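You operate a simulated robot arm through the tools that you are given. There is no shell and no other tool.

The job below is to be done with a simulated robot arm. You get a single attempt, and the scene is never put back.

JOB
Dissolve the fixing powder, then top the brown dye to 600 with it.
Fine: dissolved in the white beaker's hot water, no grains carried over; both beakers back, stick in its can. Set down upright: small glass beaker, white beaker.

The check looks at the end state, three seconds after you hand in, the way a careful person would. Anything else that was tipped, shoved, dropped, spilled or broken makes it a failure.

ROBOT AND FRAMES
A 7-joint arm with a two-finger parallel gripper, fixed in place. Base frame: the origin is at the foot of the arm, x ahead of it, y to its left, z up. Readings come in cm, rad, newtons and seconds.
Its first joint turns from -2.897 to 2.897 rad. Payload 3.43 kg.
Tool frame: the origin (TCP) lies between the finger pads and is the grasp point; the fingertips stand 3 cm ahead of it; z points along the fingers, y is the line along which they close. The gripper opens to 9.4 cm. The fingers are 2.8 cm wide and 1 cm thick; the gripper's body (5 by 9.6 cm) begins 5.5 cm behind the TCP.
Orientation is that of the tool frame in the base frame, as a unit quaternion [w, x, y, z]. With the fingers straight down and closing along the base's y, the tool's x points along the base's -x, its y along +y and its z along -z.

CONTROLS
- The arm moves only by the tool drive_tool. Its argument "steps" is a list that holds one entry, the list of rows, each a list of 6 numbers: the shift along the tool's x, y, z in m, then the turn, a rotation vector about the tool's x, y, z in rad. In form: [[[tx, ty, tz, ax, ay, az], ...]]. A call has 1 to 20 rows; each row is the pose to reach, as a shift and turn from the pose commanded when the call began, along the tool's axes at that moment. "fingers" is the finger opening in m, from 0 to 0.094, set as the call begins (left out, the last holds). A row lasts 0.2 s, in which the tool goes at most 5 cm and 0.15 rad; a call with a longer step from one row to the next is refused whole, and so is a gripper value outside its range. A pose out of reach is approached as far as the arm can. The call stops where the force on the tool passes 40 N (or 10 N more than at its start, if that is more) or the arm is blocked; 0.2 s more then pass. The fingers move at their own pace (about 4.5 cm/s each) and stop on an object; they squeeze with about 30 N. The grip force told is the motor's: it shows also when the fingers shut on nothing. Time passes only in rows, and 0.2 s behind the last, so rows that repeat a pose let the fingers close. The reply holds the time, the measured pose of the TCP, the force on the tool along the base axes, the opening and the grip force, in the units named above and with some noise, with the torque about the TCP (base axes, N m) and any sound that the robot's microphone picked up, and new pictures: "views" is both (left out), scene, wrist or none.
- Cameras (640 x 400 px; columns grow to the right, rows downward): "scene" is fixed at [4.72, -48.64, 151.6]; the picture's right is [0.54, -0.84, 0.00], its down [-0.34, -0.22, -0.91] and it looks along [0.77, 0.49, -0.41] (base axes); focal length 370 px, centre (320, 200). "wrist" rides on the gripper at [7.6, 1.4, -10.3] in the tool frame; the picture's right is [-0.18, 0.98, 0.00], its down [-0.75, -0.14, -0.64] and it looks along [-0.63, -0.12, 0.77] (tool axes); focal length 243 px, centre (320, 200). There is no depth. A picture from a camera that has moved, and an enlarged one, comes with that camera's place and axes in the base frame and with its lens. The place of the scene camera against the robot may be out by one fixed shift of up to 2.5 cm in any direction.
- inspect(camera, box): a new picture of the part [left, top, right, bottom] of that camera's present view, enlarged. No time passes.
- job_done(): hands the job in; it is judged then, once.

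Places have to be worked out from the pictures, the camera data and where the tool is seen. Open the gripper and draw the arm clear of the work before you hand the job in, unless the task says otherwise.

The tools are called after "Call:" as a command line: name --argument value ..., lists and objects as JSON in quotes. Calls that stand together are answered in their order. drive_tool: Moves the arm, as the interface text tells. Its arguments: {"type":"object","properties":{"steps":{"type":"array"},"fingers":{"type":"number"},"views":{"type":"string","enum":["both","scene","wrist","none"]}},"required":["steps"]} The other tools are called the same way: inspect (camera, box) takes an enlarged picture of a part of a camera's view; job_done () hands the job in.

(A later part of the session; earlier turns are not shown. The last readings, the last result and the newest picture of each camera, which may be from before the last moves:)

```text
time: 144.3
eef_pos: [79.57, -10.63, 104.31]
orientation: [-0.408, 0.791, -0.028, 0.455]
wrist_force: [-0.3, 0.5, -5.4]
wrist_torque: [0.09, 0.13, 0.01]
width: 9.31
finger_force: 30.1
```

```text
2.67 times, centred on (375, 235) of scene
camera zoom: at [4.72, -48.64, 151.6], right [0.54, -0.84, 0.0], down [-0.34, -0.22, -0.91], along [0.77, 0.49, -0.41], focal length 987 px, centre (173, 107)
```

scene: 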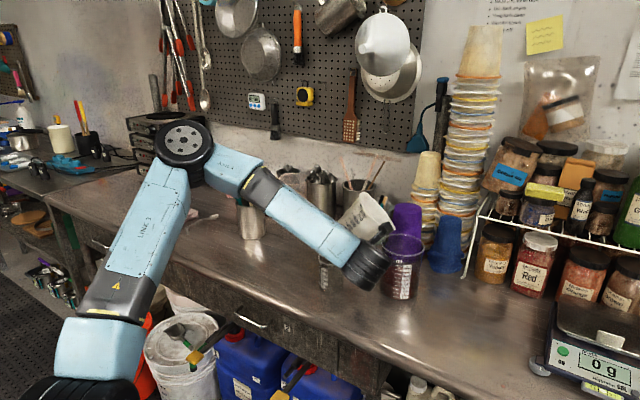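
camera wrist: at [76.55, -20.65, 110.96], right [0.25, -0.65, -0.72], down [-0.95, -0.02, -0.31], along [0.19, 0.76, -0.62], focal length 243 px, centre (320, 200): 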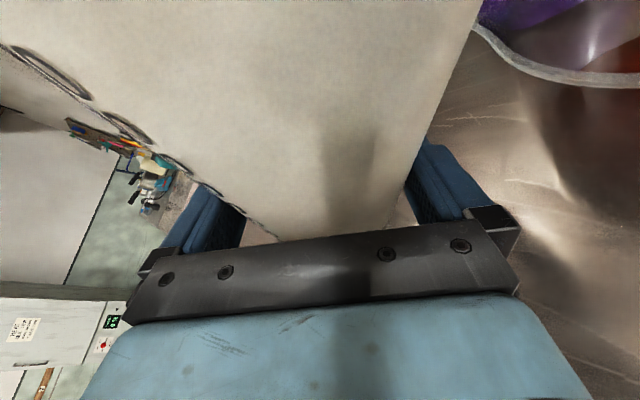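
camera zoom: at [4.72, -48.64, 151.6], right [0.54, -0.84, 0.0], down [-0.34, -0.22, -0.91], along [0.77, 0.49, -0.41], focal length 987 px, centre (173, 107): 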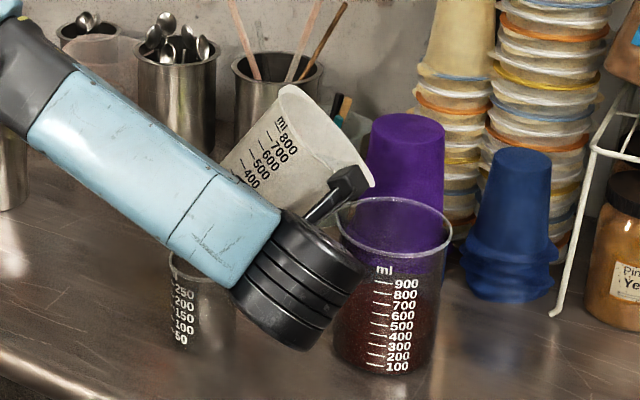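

Still nothing at 42°. On to 46°.

Call:
drive_tool --steps '[[[0.0024, -0.0034, -0.0009, 0.012, 0, 0.0329], [0.0048, -0.0069, -0.0017, 0.0239, 0, 0.0658], [0.0048, -0.0069, -0.0017, 0.0239, 0, 0.0658], [0.0048, -0.0069, -0.0017, 0.0239, 0, 0.0658]]]' --views "scene"

Call:
inspect --camera "scene" --box '[320, 190, 440, 310]'

```text
time: 145.3
eef_pos: [79.4, -10.48, 105.05]
orientation: [-0.432, 0.784, -0.048, 0.443]
wrist_force: [0.3, 0.0, -5.4]
wrist_torque: [0.07, 0.16, -0.01]
width: 9.28
finger_force: 30.1
```

scene: 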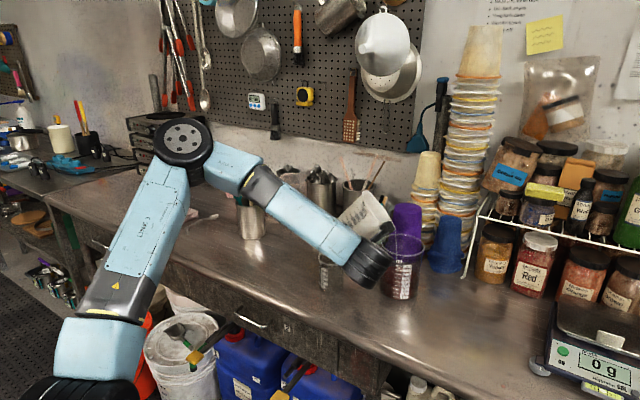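

```text
3.33 times, centred on (380, 250) of scene
camera zoom: at [4.72, -48.64, 151.6], right [0.54, -0.84, 0.0], down [-0.34, -0.22, -0.91], along [0.77, 0.49, -0.41], focal length 1234 px, centre (120, 33)
```

zoom: 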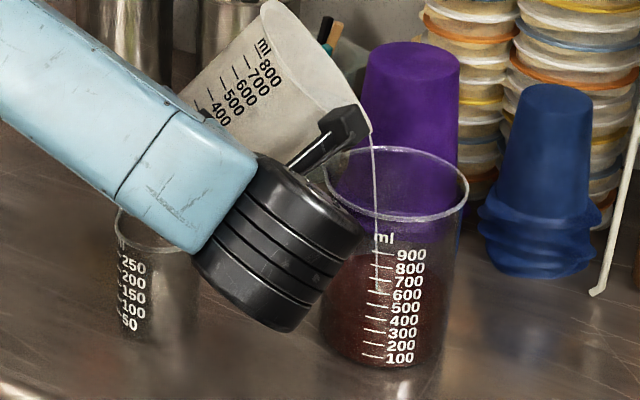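

A thin stream has started and falls straight into the dye beaker. I hold here about a second and then read the level.

Call:
drive_tool --steps '[[[0, 0, 0, 0, 0, 0], [0, 0, 0, 0, 0, 0], [0, 0, 0, 0, 0, 0], [0, 0, 0, 0, 0, 0], [0, 0, 0, 0, 0, 0]]]' --views "scene"

Call:
inspect --camera "scene" --box '[320, 190, 440, 310]'

Call:
inspect --camera "scene" --box '[384, 262, 420, 300]'

```text
time: 146.5
eef_pos: [79.56, -10.5, 105.05]
orientation: [-0.432, 0.784, -0.048, 0.443]
wrist_force: [0.1, -0.3, -6.2]
wrist_torque: [0.08, 0.14, -0.02]
width: 9.29
finger_force: 30.1
```

scene: 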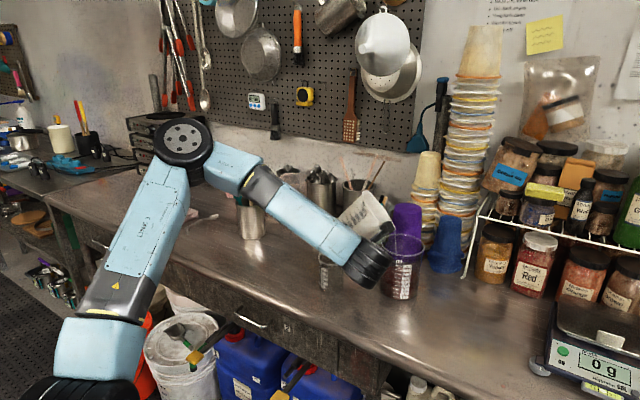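

```text
3.33 times, centred on (380, 250) of scene
camera zoom: at [4.72, -48.64, 151.6], right [0.54, -0.84, 0.0], down [-0.34, -0.22, -0.91], along [0.77, 0.49, -0.41], focal length 1234 px, centre (120, 33)
```

zoom: 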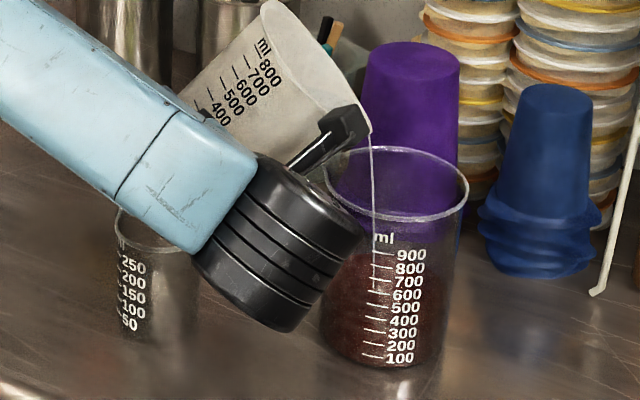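

```text
10.53 times, centred on (402, 281) of scene
camera zoom: at [4.72, -48.64, 151.6], right [0.54, -0.84, 0.0], down [-0.34, -0.22, -0.91], along [0.77, 0.49, -0.41], focal length 3897 px, centre (-543, -653)
```

zoom: 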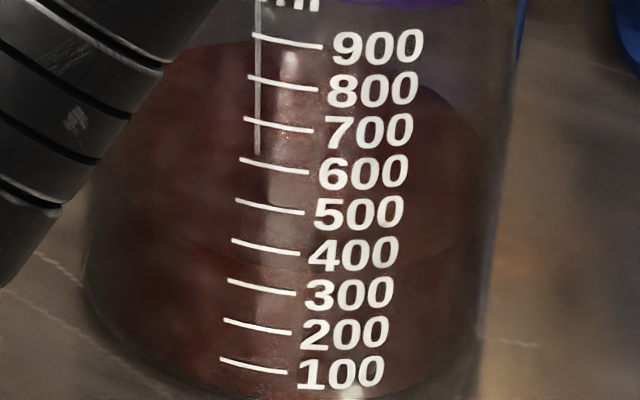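

The stream lands near the middle of the dye and the level is around 345 ml. I tilt to 50° for a stronger flow and hold briefly.

Call:
drive_tool --steps '[[[0.0024, -0.0035, -0.0009, 0.012, 0, 0.0329], [0.0047, -0.007, -0.0017, 0.0239, 0, 0.0658], [0.0047, -0.007, -0.0017, 0.0239, 0, 0.0658], [0.0047, -0.007, -0.0017, 0.0239, 0, 0.0658], [0.0047, -0.007, -0.0017, 0.0239, 0, 0.0658]]]' --views "scene"

Call:
inspect --camera "scene" --box '[320, 190, 440, 310]'

Call:
inspect --camera "scene" --box '[384, 262, 420, 300]'

```text
time: 147.7
eef_pos: [79.47, -10.27, 105.91]
orientation: [-0.455, 0.777, -0.069, 0.429]
wrist_force: [0.3, -0.2, -5.1]
wrist_torque: [0.09, 0.15, -0.01]
width: 9.3
finger_force: 30.2
```

scene: 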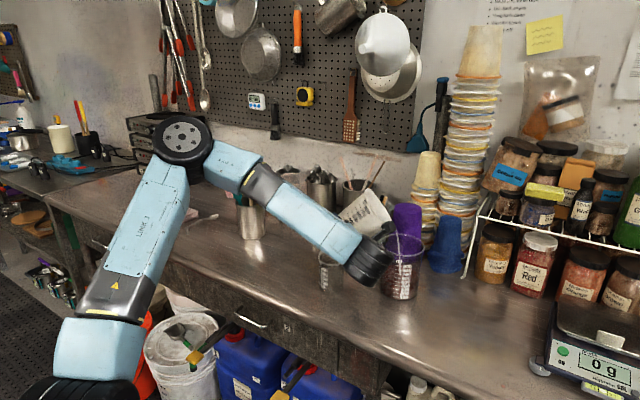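

```text
3.33 times, centred on (380, 250) of scene
camera zoom: at [4.72, -48.64, 151.6], right [0.54, -0.84, 0.0], down [-0.34, -0.22, -0.91], along [0.77, 0.49, -0.41], focal length 1234 px, centre (120, 33)
```

zoom: 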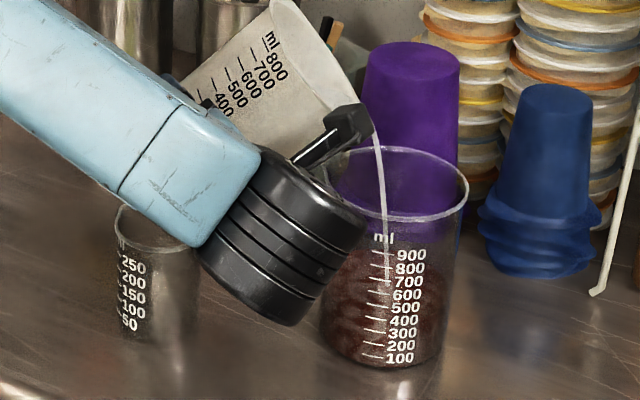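

```text
10.53 times, centred on (402, 281) of scene
camera zoom: at [4.72, -48.64, 151.6], right [0.54, -0.84, 0.0], down [-0.34, -0.22, -0.91], along [0.77, 0.49, -0.41], focal length 3897 px, centre (-543, -653)
```

zoom: 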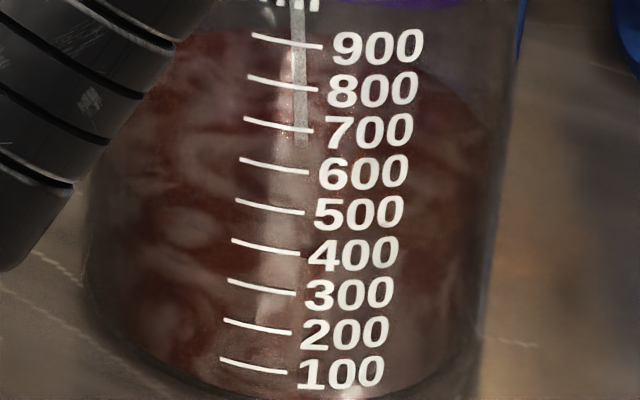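

The flow is stronger and well inside the mouth; the dye is rising (about 375 ml). I tilt on to 54° and hold about a second.

Call:
drive_tool --steps '[[[0.0024, -0.0035, -0.0009, 0.012, 0, 0.0329], [0.0048, -0.007, -0.0017, 0.0239, 0, 0.0658], [0.0048, -0.007, -0.0017, 0.0239, 0, 0.0658], [0.0048, -0.007, -0.0017, 0.0239, 0, 0.0658], [0.0048, -0.007, -0.0017, 0.0239, 0, 0.0658]]]' --views "scene"

Call:
inspect --camera "scene" --box '[320, 190, 440, 310]'

Call:
inspect --camera "scene" --box '[378, 252, 426, 300]'

```text
time: 148.9
eef_pos: [79.29, -10.32, 106.69]
orientation: [-0.478, 0.769, -0.09, 0.415]
wrist_force: [-0.2, -0.1, -4.4]
wrist_torque: [0.08, 0.13, -0.01]
width: 9.28
finger_force: 29.8
```

scene: 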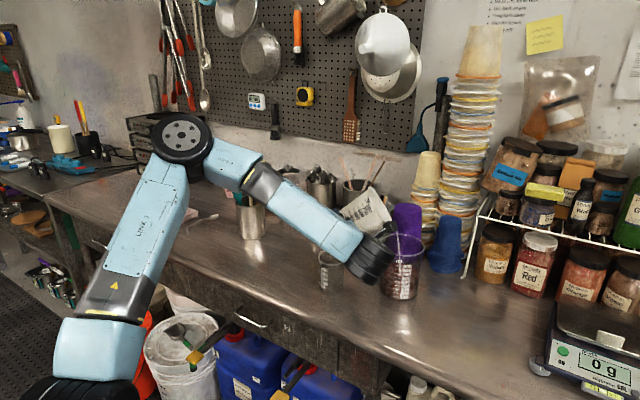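

```text
3.33 times, centred on (380, 250) of scene
camera zoom: at [4.72, -48.64, 151.6], right [0.54, -0.84, 0.0], down [-0.34, -0.22, -0.91], along [0.77, 0.49, -0.41], focal length 1234 px, centre (120, 33)
```

zoom: 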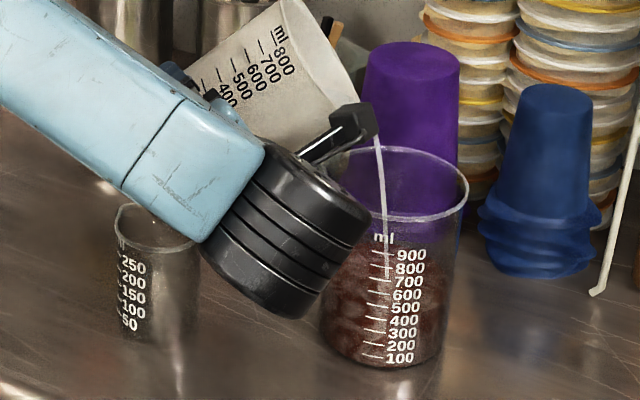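

```text
8.33 times, centred on (402, 276) of scene
camera zoom: at [4.72, -48.64, 151.6], right [0.54, -0.84, 0.0], down [-0.34, -0.22, -0.91], along [0.77, 0.49, -0.41], focal length 3085 px, centre (-363, -433)
```

zoom: 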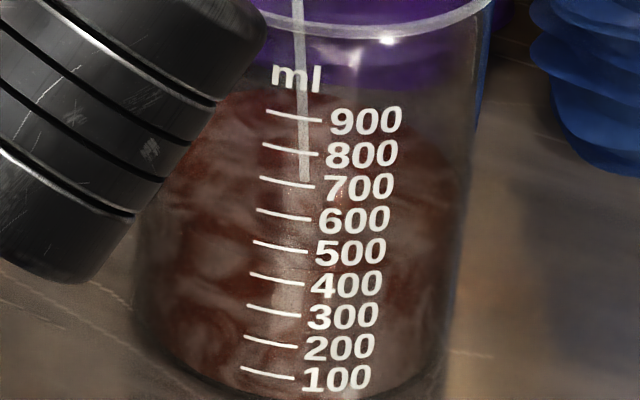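

The back edge of the dye puts it near 440 ml now. I hold at this tilt for 0.8 s more.

Call:
drive_tool --steps '[[[0, 0, 0, 0, 0, 0], [0, 0, 0, 0, 0, 0], [0, 0, 0, 0, 0, 0]]]' --views "scene"

Call:
inspect --camera "scene" --box '[378, 252, 426, 300]'

Call:
inspect --camera "scene" --box '[320, 190, 440, 310]'

```text
time: 149.7
eef_pos: [79.31, -10.35, 106.89]
orientation: [-0.478, 0.769, -0.09, 0.414]
wrist_force: [0.4, -0.6, -4.3]
wrist_torque: [0.1, 0.13, 0.0]
width: 9.26
finger_force: 30.1
```

scene: 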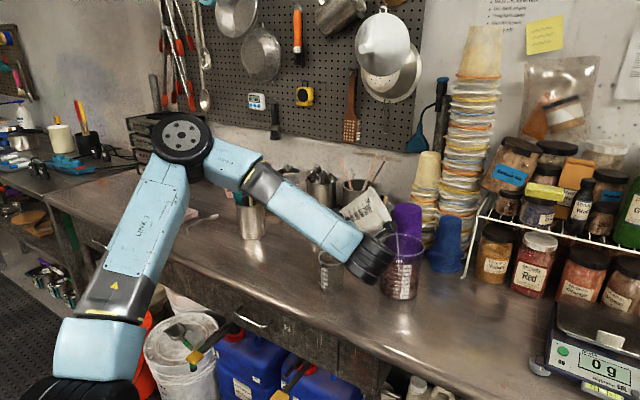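

```text
8.33 times, centred on (402, 276) of scene
camera zoom: at [4.72, -48.64, 151.6], right [0.54, -0.84, 0.0], down [-0.34, -0.22, -0.91], along [0.77, 0.49, -0.41], focal length 3085 px, centre (-363, -433)
```

zoom: 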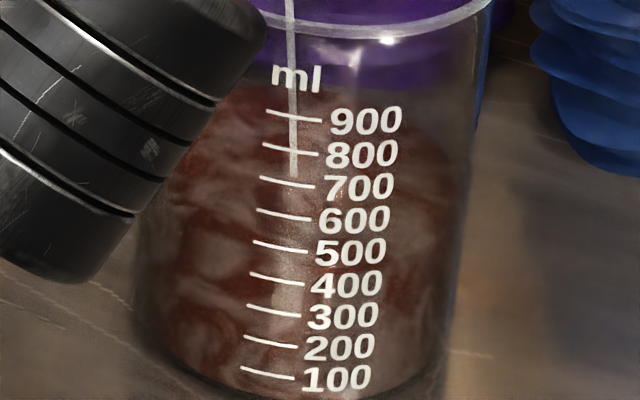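

```text
3.33 times, centred on (380, 250) of scene
camera zoom: at [4.72, -48.64, 151.6], right [0.54, -0.84, 0.0], down [-0.34, -0.22, -0.91], along [0.77, 0.49, -0.41], focal length 1234 px, centre (120, 33)
```

zoom: 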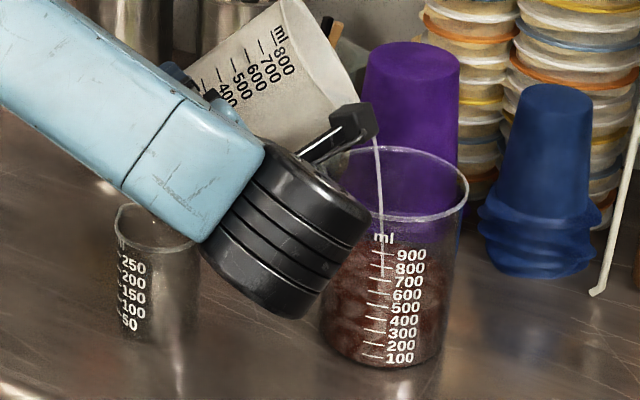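

The stream has thinned out again at about 450 ml. I tilt to 58° and hold about a second.

Call:
drive_tool --steps '[[[0.0024, -0.0034, -0.0009, 0.012, 0, 0.0329], [0.0047, -0.0069, -0.0017, 0.0239, 0, 0.0658], [0.0047, -0.0069, -0.0017, 0.0239, 0, 0.0658], [0.0047, -0.0069, -0.0017, 0.0239, 0, 0.0658], [0.0047, -0.0069, -0.0017, 0.0239, 0, 0.0658]]]' --views "scene"

Call:
inspect --camera "scene" --box '[378, 252, 426, 300]'

Call:
inspect --camera "scene" --box '[320, 190, 440, 310]'

```text
time: 150.9
eef_pos: [79.42, -10.26, 107.59]
orientation: [-0.501, 0.76, -0.109, 0.4]
wrist_force: [-1.2, 0.8, -4.1]
wrist_torque: [0.1, 0.09, 0.04]
width: 9.27
finger_force: 30.1
```

scene: 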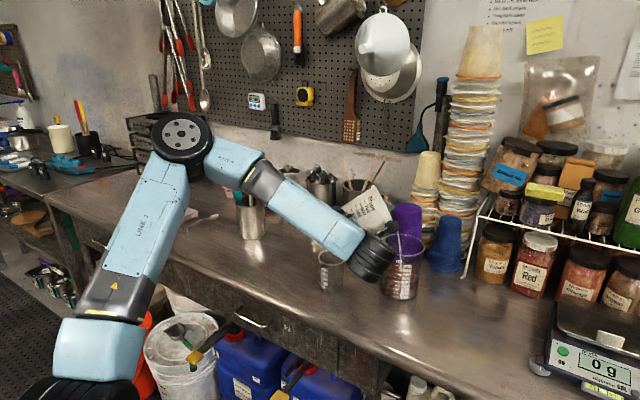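

```text
8.33 times, centred on (402, 276) of scene
camera zoom: at [4.72, -48.64, 151.6], right [0.54, -0.84, 0.0], down [-0.34, -0.22, -0.91], along [0.77, 0.49, -0.41], focal length 3085 px, centre (-363, -433)
```

zoom: 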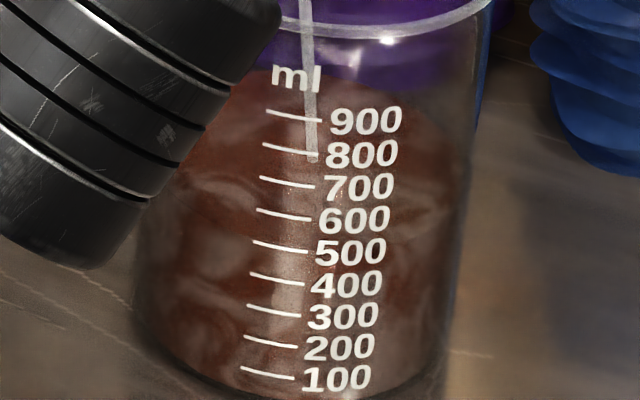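

```text
3.33 times, centred on (380, 250) of scene
camera zoom: at [4.72, -48.64, 151.6], right [0.54, -0.84, 0.0], down [-0.34, -0.22, -0.91], along [0.77, 0.49, -0.41], focal length 1234 px, centre (120, 33)
```

zoom: 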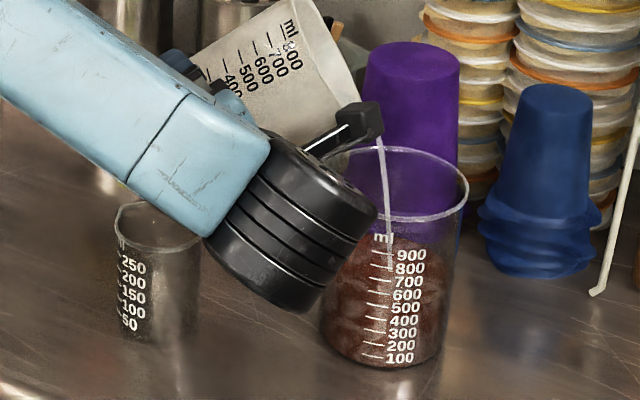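

Level is about 500 ml. I hold another 0.8 s at this tilt.

Call:
drive_tool --steps '[[[0, 0, 0, 0, 0, 0], [0, 0, 0, 0, 0, 0], [0, 0, 0, 0, 0, 0]]]' --views "scene"

Call:
inspect --camera "scene" --box '[378, 252, 426, 300]'

```text
time: 151.7
eef_pos: [79.38, -10.27, 107.61]
orientation: [-0.501, 0.76, -0.111, 0.399]
wrist_force: [0.4, -0.1, -4.1]
wrist_torque: [0.08, 0.12, 0.01]
width: 9.25
finger_force: 29.3
```

scene: 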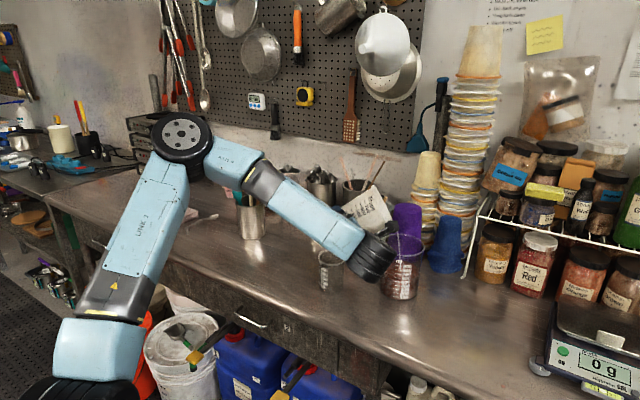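

```text
8.33 times, centred on (402, 276) of scene
camera zoom: at [4.72, -48.64, 151.6], right [0.54, -0.84, 0.0], down [-0.34, -0.22, -0.91], along [0.77, 0.49, -0.41], focal length 3085 px, centre (-363, -433)
```

zoom: 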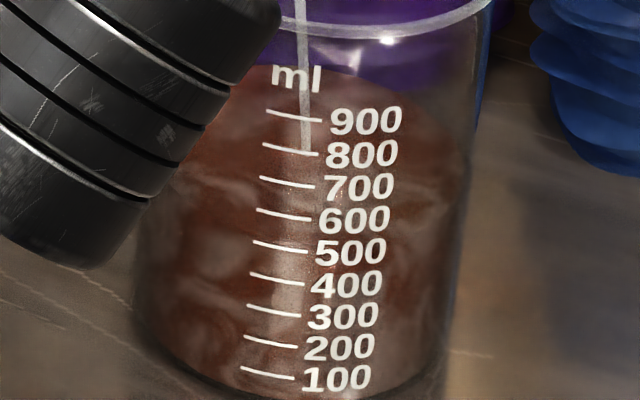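

About 527 ml now. A little more tilt (60.5°) and a short hold.

Call:
drive_tool --steps '[[[0.0029, -0.0043, -0.001, 0.015, 0, 0.0413], [0.0029, -0.0043, -0.001, 0.015, 0, 0.0413]]]' --views "scene"

Call:
inspect --camera "scene" --box '[378, 252, 426, 300]'

```text
time: 152.3
eef_pos: [79.43, -10.39, 108.18]
orientation: [-0.515, 0.754, -0.122, 0.389]
wrist_force: [-0.4, -0.1, -4.1]
wrist_torque: [0.06, 0.08, 0.01]
width: 9.25
finger_force: 30.2
```

scene: 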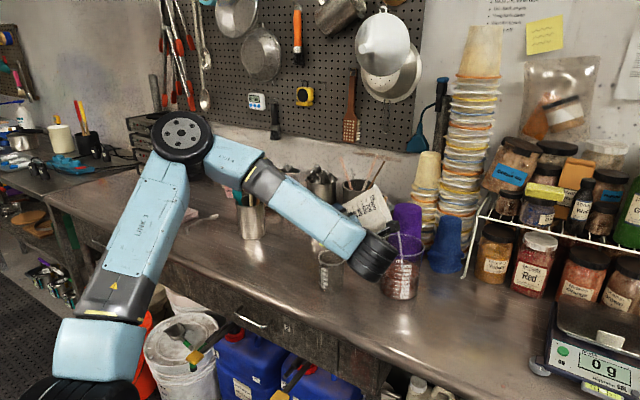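

```text
8.33 times, centred on (402, 276) of scene
camera zoom: at [4.72, -48.64, 151.6], right [0.54, -0.84, 0.0], down [-0.34, -0.22, -0.91], along [0.77, 0.49, -0.41], focal length 3085 px, centre (-363, -433)
```

zoom: 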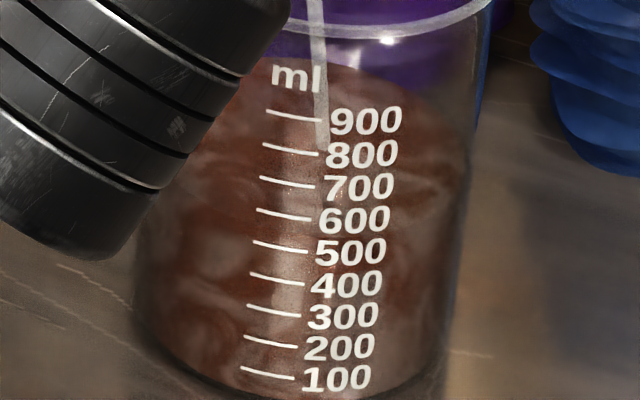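

About 547 ml. I let it run 0.2 s longer and then tilt back to 46° to stop the flow and read the level properly.

Call:
drive_tool --steps '[[[0, 0, 0, 0, 0, 0], [-0.0066, 0.0138, 0.0024, -0.0433, 0, -0.1189], [-0.0132, 0.0276, 0.0048, -0.0865, 0, -0.2377]]]' --views "scene"

Call:
inspect --camera "scene" --box '[378, 252, 426, 300]'

Call:
inspect --camera "scene" --box '[320, 190, 440, 310]'

```text
time: 153.1
eef_pos: [79.32, -10.42, 105.09]
orientation: [-0.432, 0.784, -0.048, 0.444]
wrist_force: [0.2, -0.6, -3.9]
wrist_torque: [0.06, 0.09, 0.0]
width: 9.26
finger_force: 30.6
```

scene: 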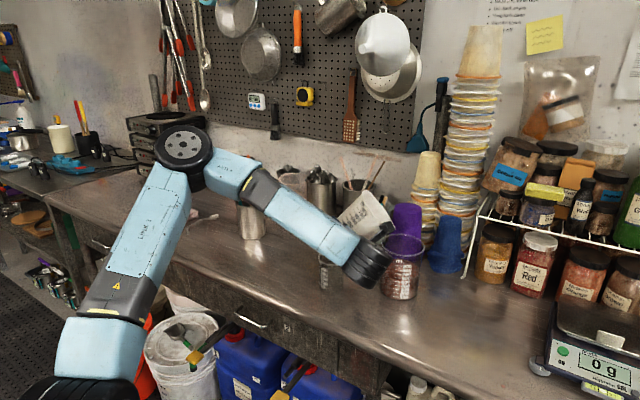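

```text
8.33 times, centred on (402, 276) of scene
camera zoom: at [4.72, -48.64, 151.6], right [0.54, -0.84, 0.0], down [-0.34, -0.22, -0.91], along [0.77, 0.49, -0.41], focal length 3085 px, centre (-363, -433)
```

zoom: 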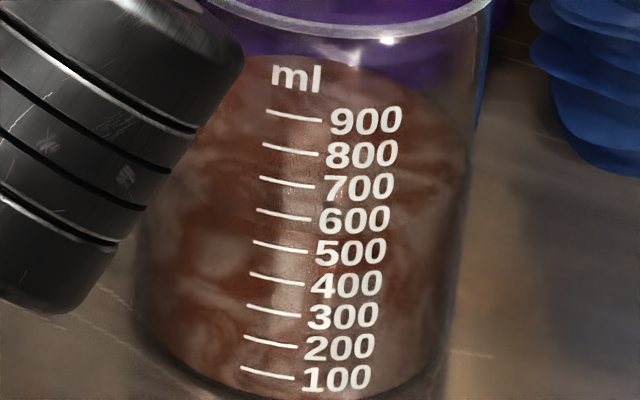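

```text
3.33 times, centred on (380, 250) of scene
camera zoom: at [4.72, -48.64, 151.6], right [0.54, -0.84, 0.0], down [-0.34, -0.22, -0.91], along [0.77, 0.49, -0.41], focal length 1234 px, centre (120, 33)
```

zoom: 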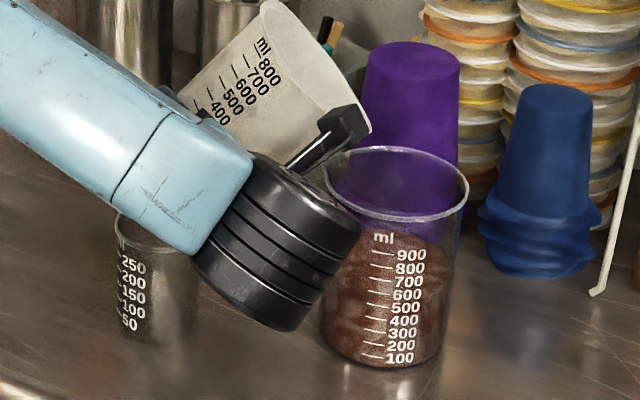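

Flow is stopped at about 565 ml. I wait for the swirl to fade so that the front meniscus can be read.

Call:
drive_tool --steps '[[[0, 0, 0, 0, 0, 0], [0, 0, 0, 0, 0, 0], [0, 0, 0, 0, 0, 0], [0, 0, 0, 0, 0, 0], [0, 0, 0, 0, 0, 0], [0, 0, 0, 0, 0, 0], [0, 0, 0, 0, 0, 0], [0, 0, 0, 0, 0, 0], [0, 0, 0, 0, 0, 0], [0, 0, 0, 0, 0, 0], [0, 0, 0, 0, 0, 0], [0, 0, 0, 0, 0, 0], [0, 0, 0, 0, 0, 0], [0, 0, 0, 0, 0, 0], [0, 0, 0, 0, 0, 0]]]' --views "none"

Call:
inspect --camera "scene" --box '[378, 252, 426, 300]'

Call:
inspect --camera "scene" --box '[384, 262, 420, 286]'

Call:
inspect --camera "scene" --box '[384, 250, 424, 276]'

```text
time: 156.3
eef_pos: [79.43, -10.47, 105.14]
orientation: [-0.432, 0.785, -0.049, 0.442]
wrist_force: [-0.4, -0.6, -3.4]
wrist_torque: [0.06, 0.08, 0.0]
width: 9.25
finger_force: 30.0
```

```text
8.33 times, centred on (402, 276) of scene
camera zoom: at [4.72, -48.64, 151.6], right [0.54, -0.84, 0.0], down [-0.34, -0.22, -0.91], along [0.77, 0.49, -0.41], focal length 3085 px, centre (-363, -433)
```

zoom: 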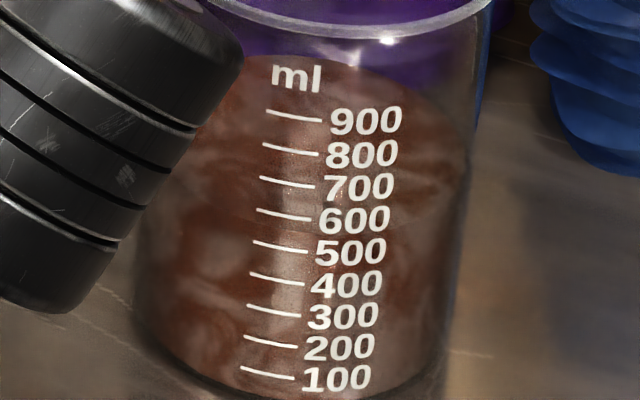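

```text
16.00 times, centred on (402, 274) of scene
camera zoom: at [4.72, -48.64, 151.6], right [0.54, -0.84, 0.0], down [-0.34, -0.22, -0.91], along [0.77, 0.49, -0.41], focal length 5924 px, centre (-992, -984)
```

zoom: 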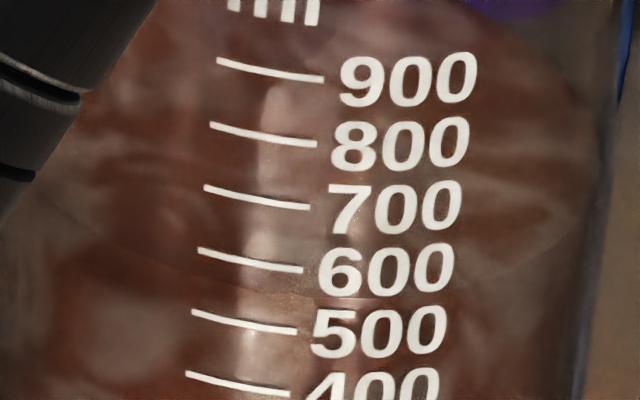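

```text
15.38 times, centred on (404, 263) of scene
camera zoom: at [4.72, -48.64, 151.6], right [0.54, -0.84, 0.0], down [-0.34, -0.22, -0.91], along [0.77, 0.49, -0.41], focal length 5696 px, centre (-972, -769)
```

zoom: 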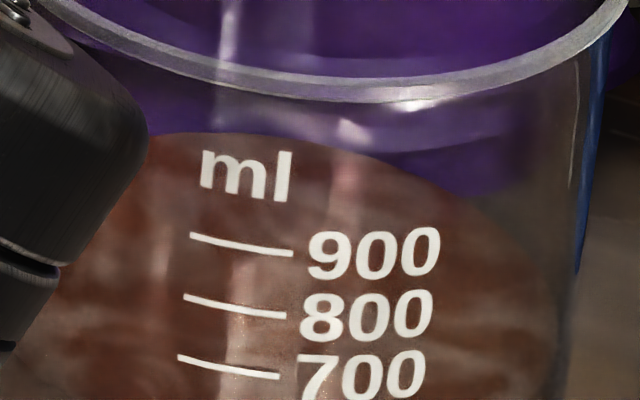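

Front meniscus reads about 545 ml, and the back edge agrees (about 550), so some 50 ml more is wanted. I tilt back to 59° and watch.

Call:
drive_tool --steps '[[[0.0085, -0.0106, -0.0031, 0.0388, 0, 0.1067], [0.0171, -0.0211, -0.0062, 0.0776, 0, 0.2133], [0.0171, -0.0211, -0.0062, 0.0776, 0, 0.2133]]]' --views "none"

Call:
inspect --camera "scene" --box '[320, 190, 440, 310]'

Call:
inspect --camera "scene" --box '[384, 250, 424, 276]'

```text
time: 157.1
eef_pos: [79.33, -10.5, 107.79]
orientation: [-0.508, 0.757, -0.115, 0.395]
wrist_force: [0.1, 0.0, -4.1]
wrist_torque: [0.03, 0.1, -0.02]
width: 9.27
finger_force: 29.8
```

```text
3.33 times, centred on (380, 250) of scene
camera zoom: at [4.72, -48.64, 151.6], right [0.54, -0.84, 0.0], down [-0.34, -0.22, -0.91], along [0.77, 0.49, -0.41], focal length 1234 px, centre (120, 33)
```

zoom: 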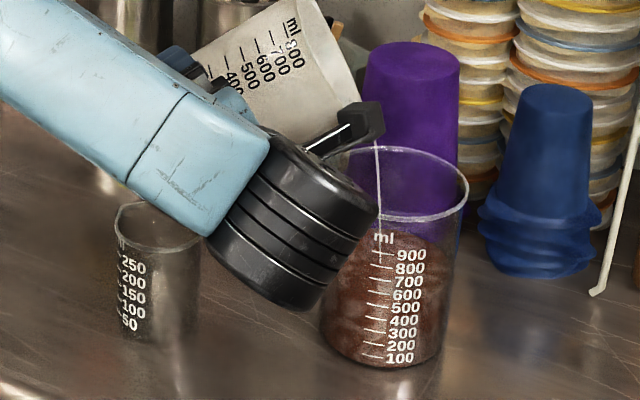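

```text
15.38 times, centred on (404, 263) of scene
camera zoom: at [4.72, -48.64, 151.6], right [0.54, -0.84, 0.0], down [-0.34, -0.22, -0.91], along [0.77, 0.49, -0.41], focal length 5696 px, centre (-972, -769)
```

zoom: 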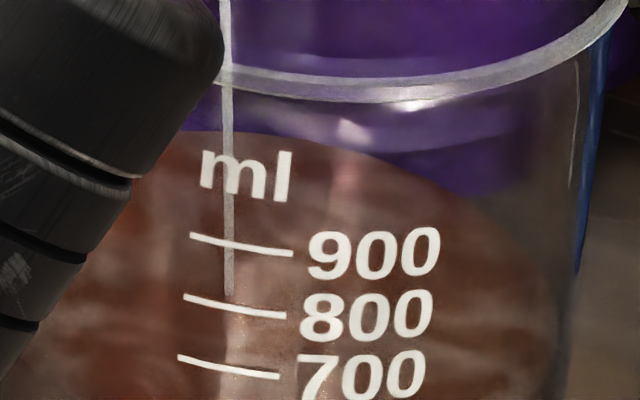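

A fine stream is running again. I hold one second and check.

Call:
drive_tool --steps '[[[0.0006, -0.0008, -0.0002, 0.003, 0, 0.0083], [0.0006, -0.0008, -0.0002, 0.003, 0, 0.0083], [0.0006, -0.0008, -0.0002, 0.003, 0, 0.0083], [0.0006, -0.0008, -0.0002, 0.003, 0, 0.0083]]]' --views "none"

Call:
inspect --camera "scene" --box '[384, 250, 424, 276]'

Call:
inspect --camera "scene" --box '[384, 262, 420, 286]'

```text
time: 158.1
eef_pos: [79.41, -10.34, 107.9]
orientation: [-0.509, 0.756, -0.118, 0.393]
wrist_force: [0.2, -0.4, -3.9]
wrist_torque: [0.09, 0.09, -0.01]
width: 9.24
finger_force: 29.5
```

```text
15.38 times, centred on (404, 263) of scene
camera zoom: at [4.72, -48.64, 151.6], right [0.54, -0.84, 0.0], down [-0.34, -0.22, -0.91], along [0.77, 0.49, -0.41], focal length 5696 px, centre (-972, -769)
```

zoom: 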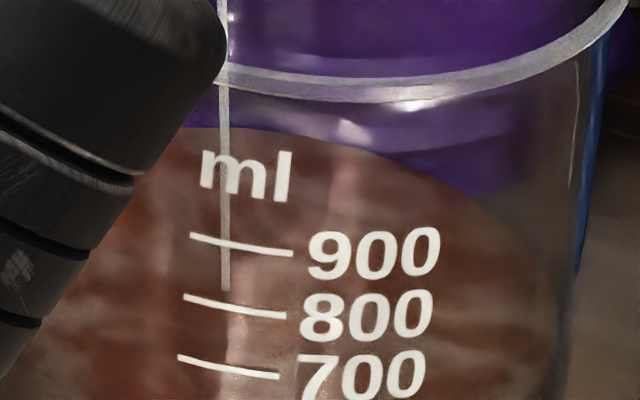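

```text
16.00 times, centred on (402, 274) of scene
camera zoom: at [4.72, -48.64, 151.6], right [0.54, -0.84, 0.0], down [-0.34, -0.22, -0.91], along [0.77, 0.49, -0.41], focal length 5924 px, centre (-992, -984)
```

zoom: 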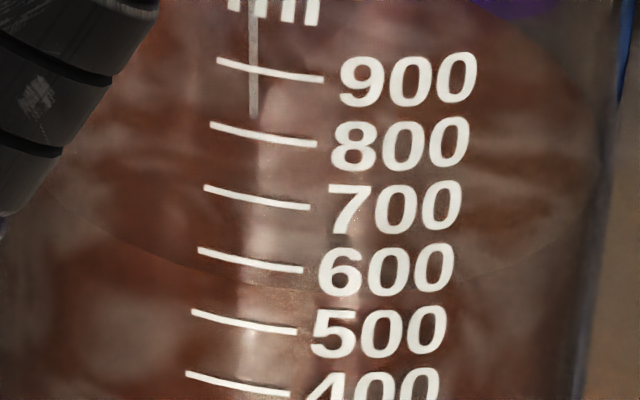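

About 557 ml, rising slowly. I add one degree and hold another second.

Call:
drive_tool --steps '[[[0.0011, -0.0017, -0.0004, 0.006, 0, 0.0164], [0.0011, -0.0017, -0.0004, 0.006, 0, 0.0164], [0.0011, -0.0017, -0.0004, 0.006, 0, 0.0164], [0.0011, -0.0017, -0.0004, 0.006, 0, 0.0164]]]' --views "none"

Call:
inspect --camera "scene" --box '[384, 250, 424, 276]'

Call:
inspect --camera "scene" --box '[384, 262, 420, 286]'

```text
time: 159.1
eef_pos: [79.39, -10.42, 108.13]
orientation: [-0.514, 0.754, -0.123, 0.39]
wrist_force: [0.2, 0.0, -3.4]
wrist_torque: [0.06, 0.06, -0.01]
width: 9.24
finger_force: 30.4
```

```text
15.38 times, centred on (404, 263) of scene
camera zoom: at [4.72, -48.64, 151.6], right [0.54, -0.84, 0.0], down [-0.34, -0.22, -0.91], along [0.77, 0.49, -0.41], focal length 5696 px, centre (-972, -769)
```

zoom: 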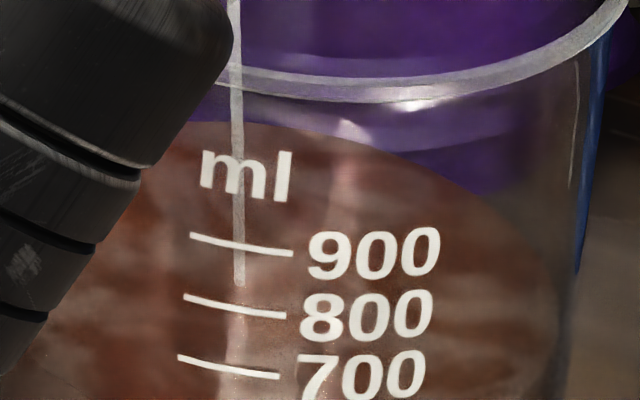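

```text
16.00 times, centred on (402, 274) of scene
camera zoom: at [4.72, -48.64, 151.6], right [0.54, -0.84, 0.0], down [-0.34, -0.22, -0.91], along [0.77, 0.49, -0.41], focal length 5924 px, centre (-992, -984)
```

zoom: 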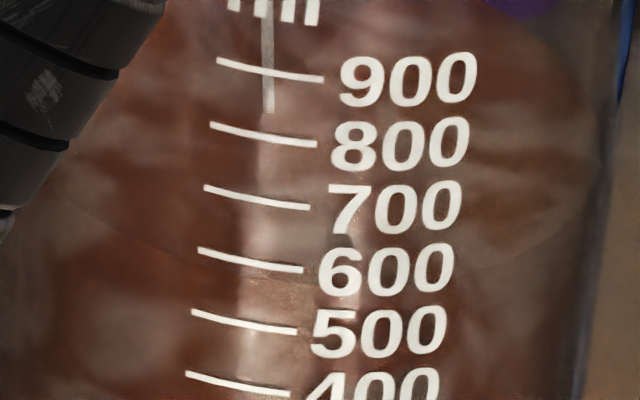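

About 570 ml on both readings. I hold the same tilt another 1.2 s.

Call:
drive_tool --steps '[[[0.0003, -0.0004, -0.0001, 0.0015, 0, 0.0041], [0.0003, -0.0004, -0.0001, 0.0015, 0, 0.0041], [0.0003, -0.0004, -0.0001, 0.0015, 0, 0.0041], [0.0003, -0.0004, -0.0001, 0.0015, 0, 0.0041], [0.0003, -0.0004, -0.0001, 0.0015, 0, 0.0041]]]' --views "none"

Call:
inspect --camera "scene" --box '[384, 250, 424, 276]'

Call:
inspect --camera "scene" --box '[384, 262, 420, 286]'

```text
time: 160.3
eef_pos: [79.48, -10.29, 108.31]
orientation: [-0.515, 0.753, -0.125, 0.389]
wrist_force: [0.5, 0.6, -3.1]
wrist_torque: [0.05, 0.09, -0.01]
width: 9.21
finger_force: 29.6
```

```text
15.38 times, centred on (404, 263) of scene
camera zoom: at [4.72, -48.64, 151.6], right [0.54, -0.84, 0.0], down [-0.34, -0.22, -0.91], along [0.77, 0.49, -0.41], focal length 5696 px, centre (-972, -769)
```

zoom: 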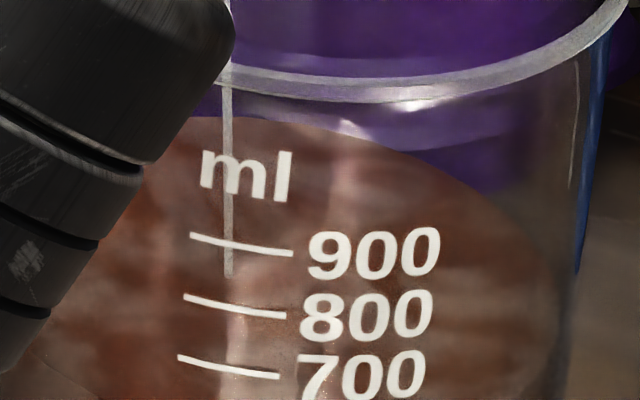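

```text
16.00 times, centred on (402, 274) of scene
camera zoom: at [4.72, -48.64, 151.6], right [0.54, -0.84, 0.0], down [-0.34, -0.22, -0.91], along [0.77, 0.49, -0.41], focal length 5924 px, centre (-992, -984)
```

zoom: 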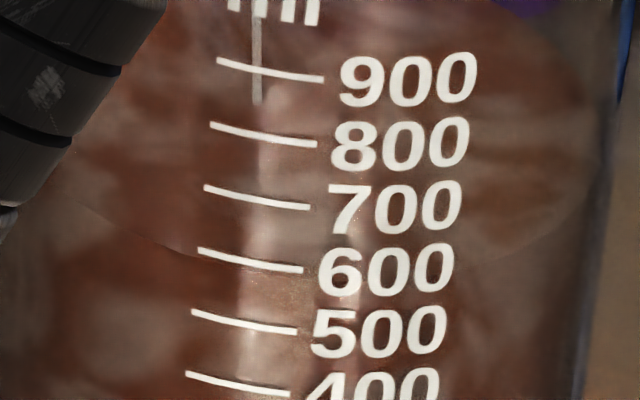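

About 581 ml. The grip width has crept down 1 mm, so I won't linger: a slight extra tilt for 0.8 s, then check.

Call:
drive_tool --steps '[[[0.0008, -0.0012, -0.0003, 0.0042, 0, 0.0115], [0.0008, -0.0012, -0.0003, 0.0042, 0, 0.0115], [0.0008, -0.0012, -0.0003, 0.0042, 0, 0.0115]]]' --views "none"

Call:
inspect --camera "scene" --box '[384, 250, 424, 276]'

Call:
inspect --camera "scene" --box '[384, 262, 420, 286]'

```text
time: 161.1
eef_pos: [79.52, -10.34, 108.34]
orientation: [-0.52, 0.751, -0.127, 0.386]
wrist_force: [0.1, -0.4, -3.1]
wrist_torque: [0.04, 0.05, 0.01]
width: 9.23
finger_force: 29.8
```

```text
15.38 times, centred on (404, 263) of scene
camera zoom: at [4.72, -48.64, 151.6], right [0.54, -0.84, 0.0], down [-0.34, -0.22, -0.91], along [0.77, 0.49, -0.41], focal length 5696 px, centre (-972, -769)
```

zoom: 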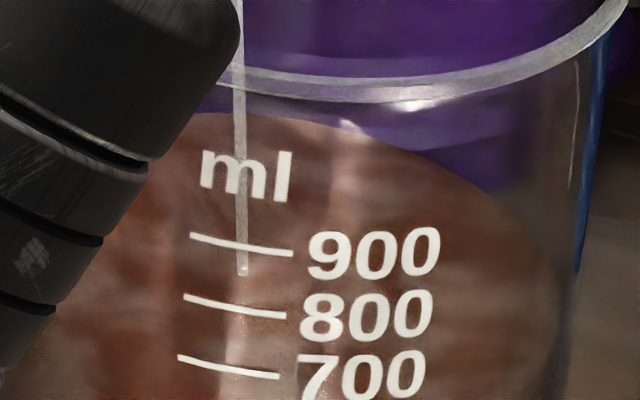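

```text
16.00 times, centred on (402, 274) of scene
camera zoom: at [4.72, -48.64, 151.6], right [0.54, -0.84, 0.0], down [-0.34, -0.22, -0.91], along [0.77, 0.49, -0.41], focal length 5924 px, centre (-992, -984)
```

zoom: 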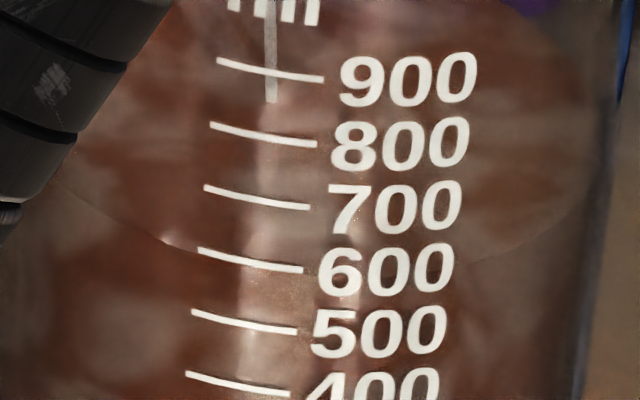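

About 588 ml and the stream is thin. I let it run 0.4 s more and then tilt back to stop it.

Call:
drive_tool --steps '[[[0, 0, 0, 0, 0, 0], [0, 0, 0, 0, 0, 0], [-0.0041, 0.0109, 0.0015, -0.0428, 0, -0.1175], [-0.0083, 0.0218, 0.003, -0.0855, 0, -0.2349], [-0.0124, 0.0327, 0.0045, -0.1283, 0, -0.3524]]]' --views "scene"

Call:
inspect --camera "scene" --box '[384, 250, 424, 276]'

Call:
inspect --camera "scene" --box '[384, 262, 420, 286]'

Call:
inspect --camera "scene" --box '[320, 190, 440, 310]'

```text
time: 162.3
eef_pos: [79.62, -10.79, 104.89]
orientation: [-0.394, 0.794, -0.017, 0.462]
wrist_force: [0.0, -1.0, -3.4]
wrist_torque: [0.04, 0.05, 0.01]
width: 9.21
finger_force: 30.5
```

scene: 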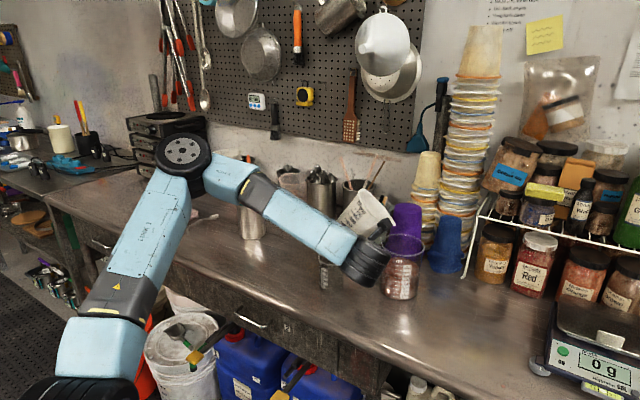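

```text
15.38 times, centred on (404, 263) of scene
camera zoom: at [4.72, -48.64, 151.6], right [0.54, -0.84, 0.0], down [-0.34, -0.22, -0.91], along [0.77, 0.49, -0.41], focal length 5696 px, centre (-972, -769)
```

zoom: 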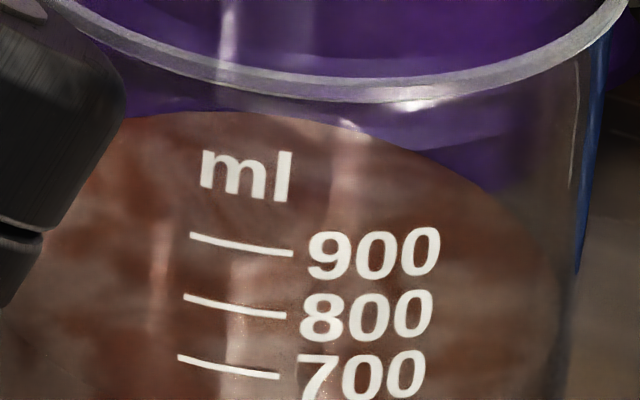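

```text
16.00 times, centred on (402, 274) of scene
camera zoom: at [4.72, -48.64, 151.6], right [0.54, -0.84, 0.0], down [-0.34, -0.22, -0.91], along [0.77, 0.49, -0.41], focal length 5924 px, centre (-992, -984)
```

zoom: 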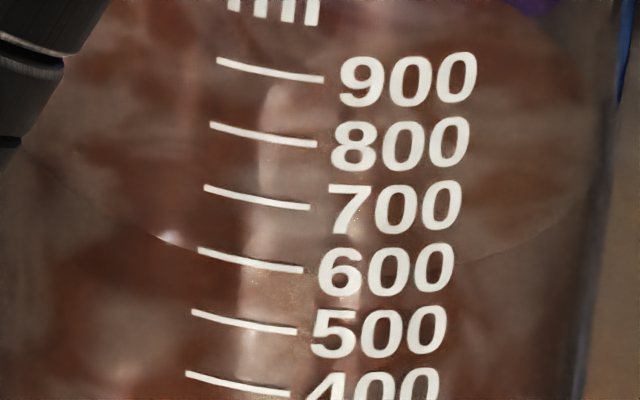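

```text
3.33 times, centred on (380, 250) of scene
camera zoom: at [4.72, -48.64, 151.6], right [0.54, -0.84, 0.0], down [-0.34, -0.22, -0.91], along [0.77, 0.49, -0.41], focal length 1234 px, centre (120, 33)
```

zoom: 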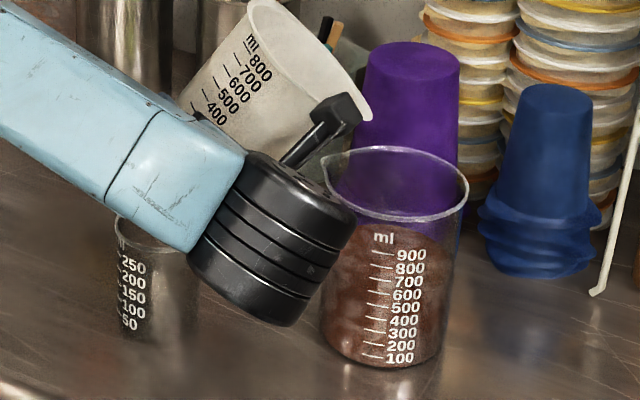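

The flow is stopped and the meniscus appears to meet the left end of the 600 tick. I verify at maximum zoom.

Call:
inspect --camera "scene" --box '[388, 270, 412, 284]'

Call:
inspect --camera "scene" --box '[400, 270, 424, 284]'

```text
16.00 times, centred on (400, 277) of scene
camera zoom: at [4.72, -48.64, 151.6], right [0.54, -0.84, 0.0], down [-0.34, -0.22, -0.91], along [0.77, 0.49, -0.41], focal length 5924 px, centre (-960, -1032)
```

zoom: 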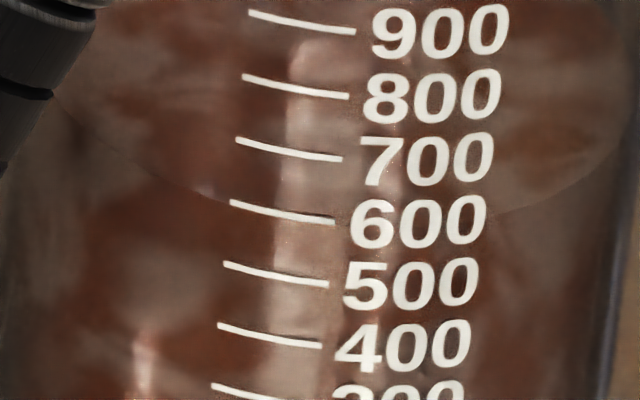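

```text
16.00 times, centred on (412, 277) of scene
camera zoom: at [4.72, -48.64, 151.6], right [0.54, -0.84, 0.0], down [-0.34, -0.22, -0.91], along [0.77, 0.49, -0.41], focal length 5924 px, centre (-1152, -1032)
```

zoom: 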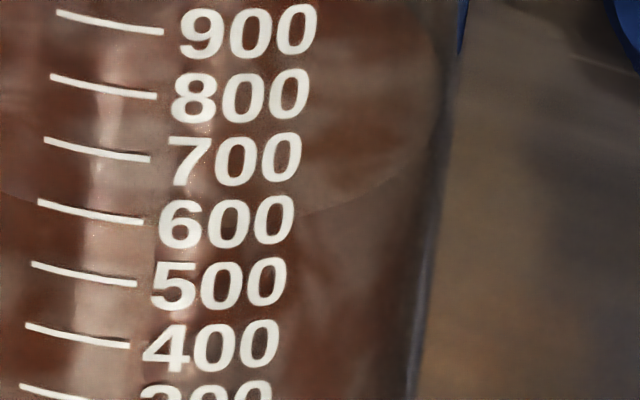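

The meniscus meets the 600 tick, so the dye is done. I turn the white beaker upright again while rising slightly.

Call:
drive_tool --steps '[[[0.0006, -0.0037, -0.0007, -0.0341, 0, -0.0937], [0.0012, -0.0074, -0.0014, -0.0682, 0, -0.1874], [0.0018, -0.0111, -0.0022, -0.1023, 0, -0.2811], [0.0024, -0.0147, -0.0029, -0.1364, 0, -0.3748], [0.0031, -0.0184, -0.0036, -0.1705, 0, -0.4685], [0.0037, -0.0221, -0.0043, -0.2046, 0, -0.5622], [0.0043, -0.0258, -0.0051, -0.2387, 0, -0.6559], [0.0043, -0.0258, -0.0051, -0.2387, 0, -0.6559]]]' --views "both"

Call:
inspect --camera "scene" --box '[280, 160, 440, 310]'

```text
time: 164.1
eef_pos: [78.66, -9.44, 107.0]
orientation: [-0.129, 0.797, 0.184, 0.56]
wrist_force: [1.2, -0.4, -3.1]
wrist_torque: [-0.01, 0.03, 0.01]
width: 9.22
finger_force: 30.4
camera wrist: at [72.81, -13.7, 117.84], right [0.38, -0.91, -0.17], down [-0.84, -0.25, -0.49], along [0.4, 0.33, -0.85], focal length 243 px, centre (320, 200)
```

scene: 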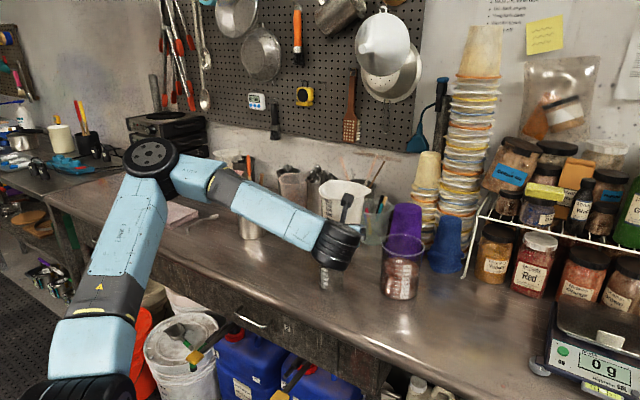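
wrist: 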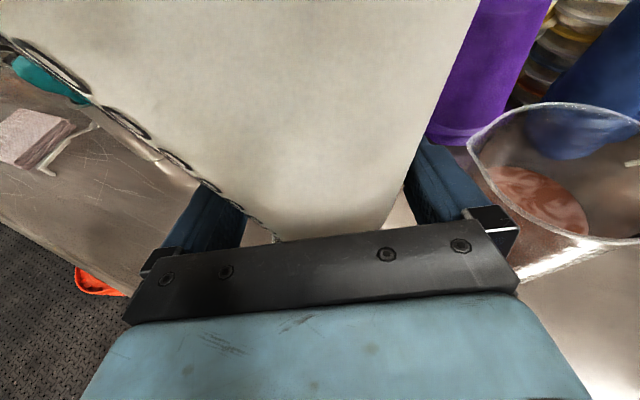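

```text
2.67 times, centred on (360, 235) of scene
camera zoom: at [4.72, -48.64, 151.6], right [0.54, -0.84, 0.0], down [-0.34, -0.22, -0.91], along [0.77, 0.49, -0.41], focal length 987 px, centre (213, 107)
```

zoom: 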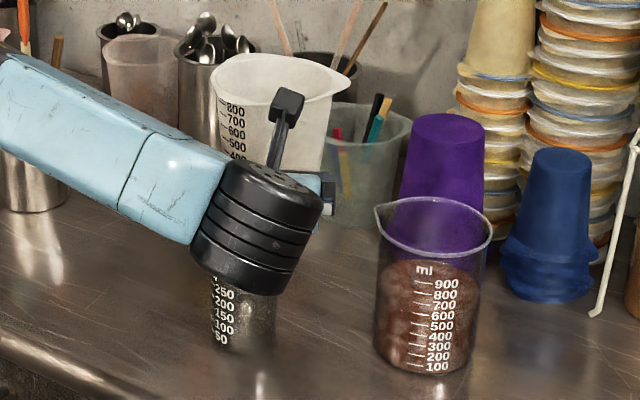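

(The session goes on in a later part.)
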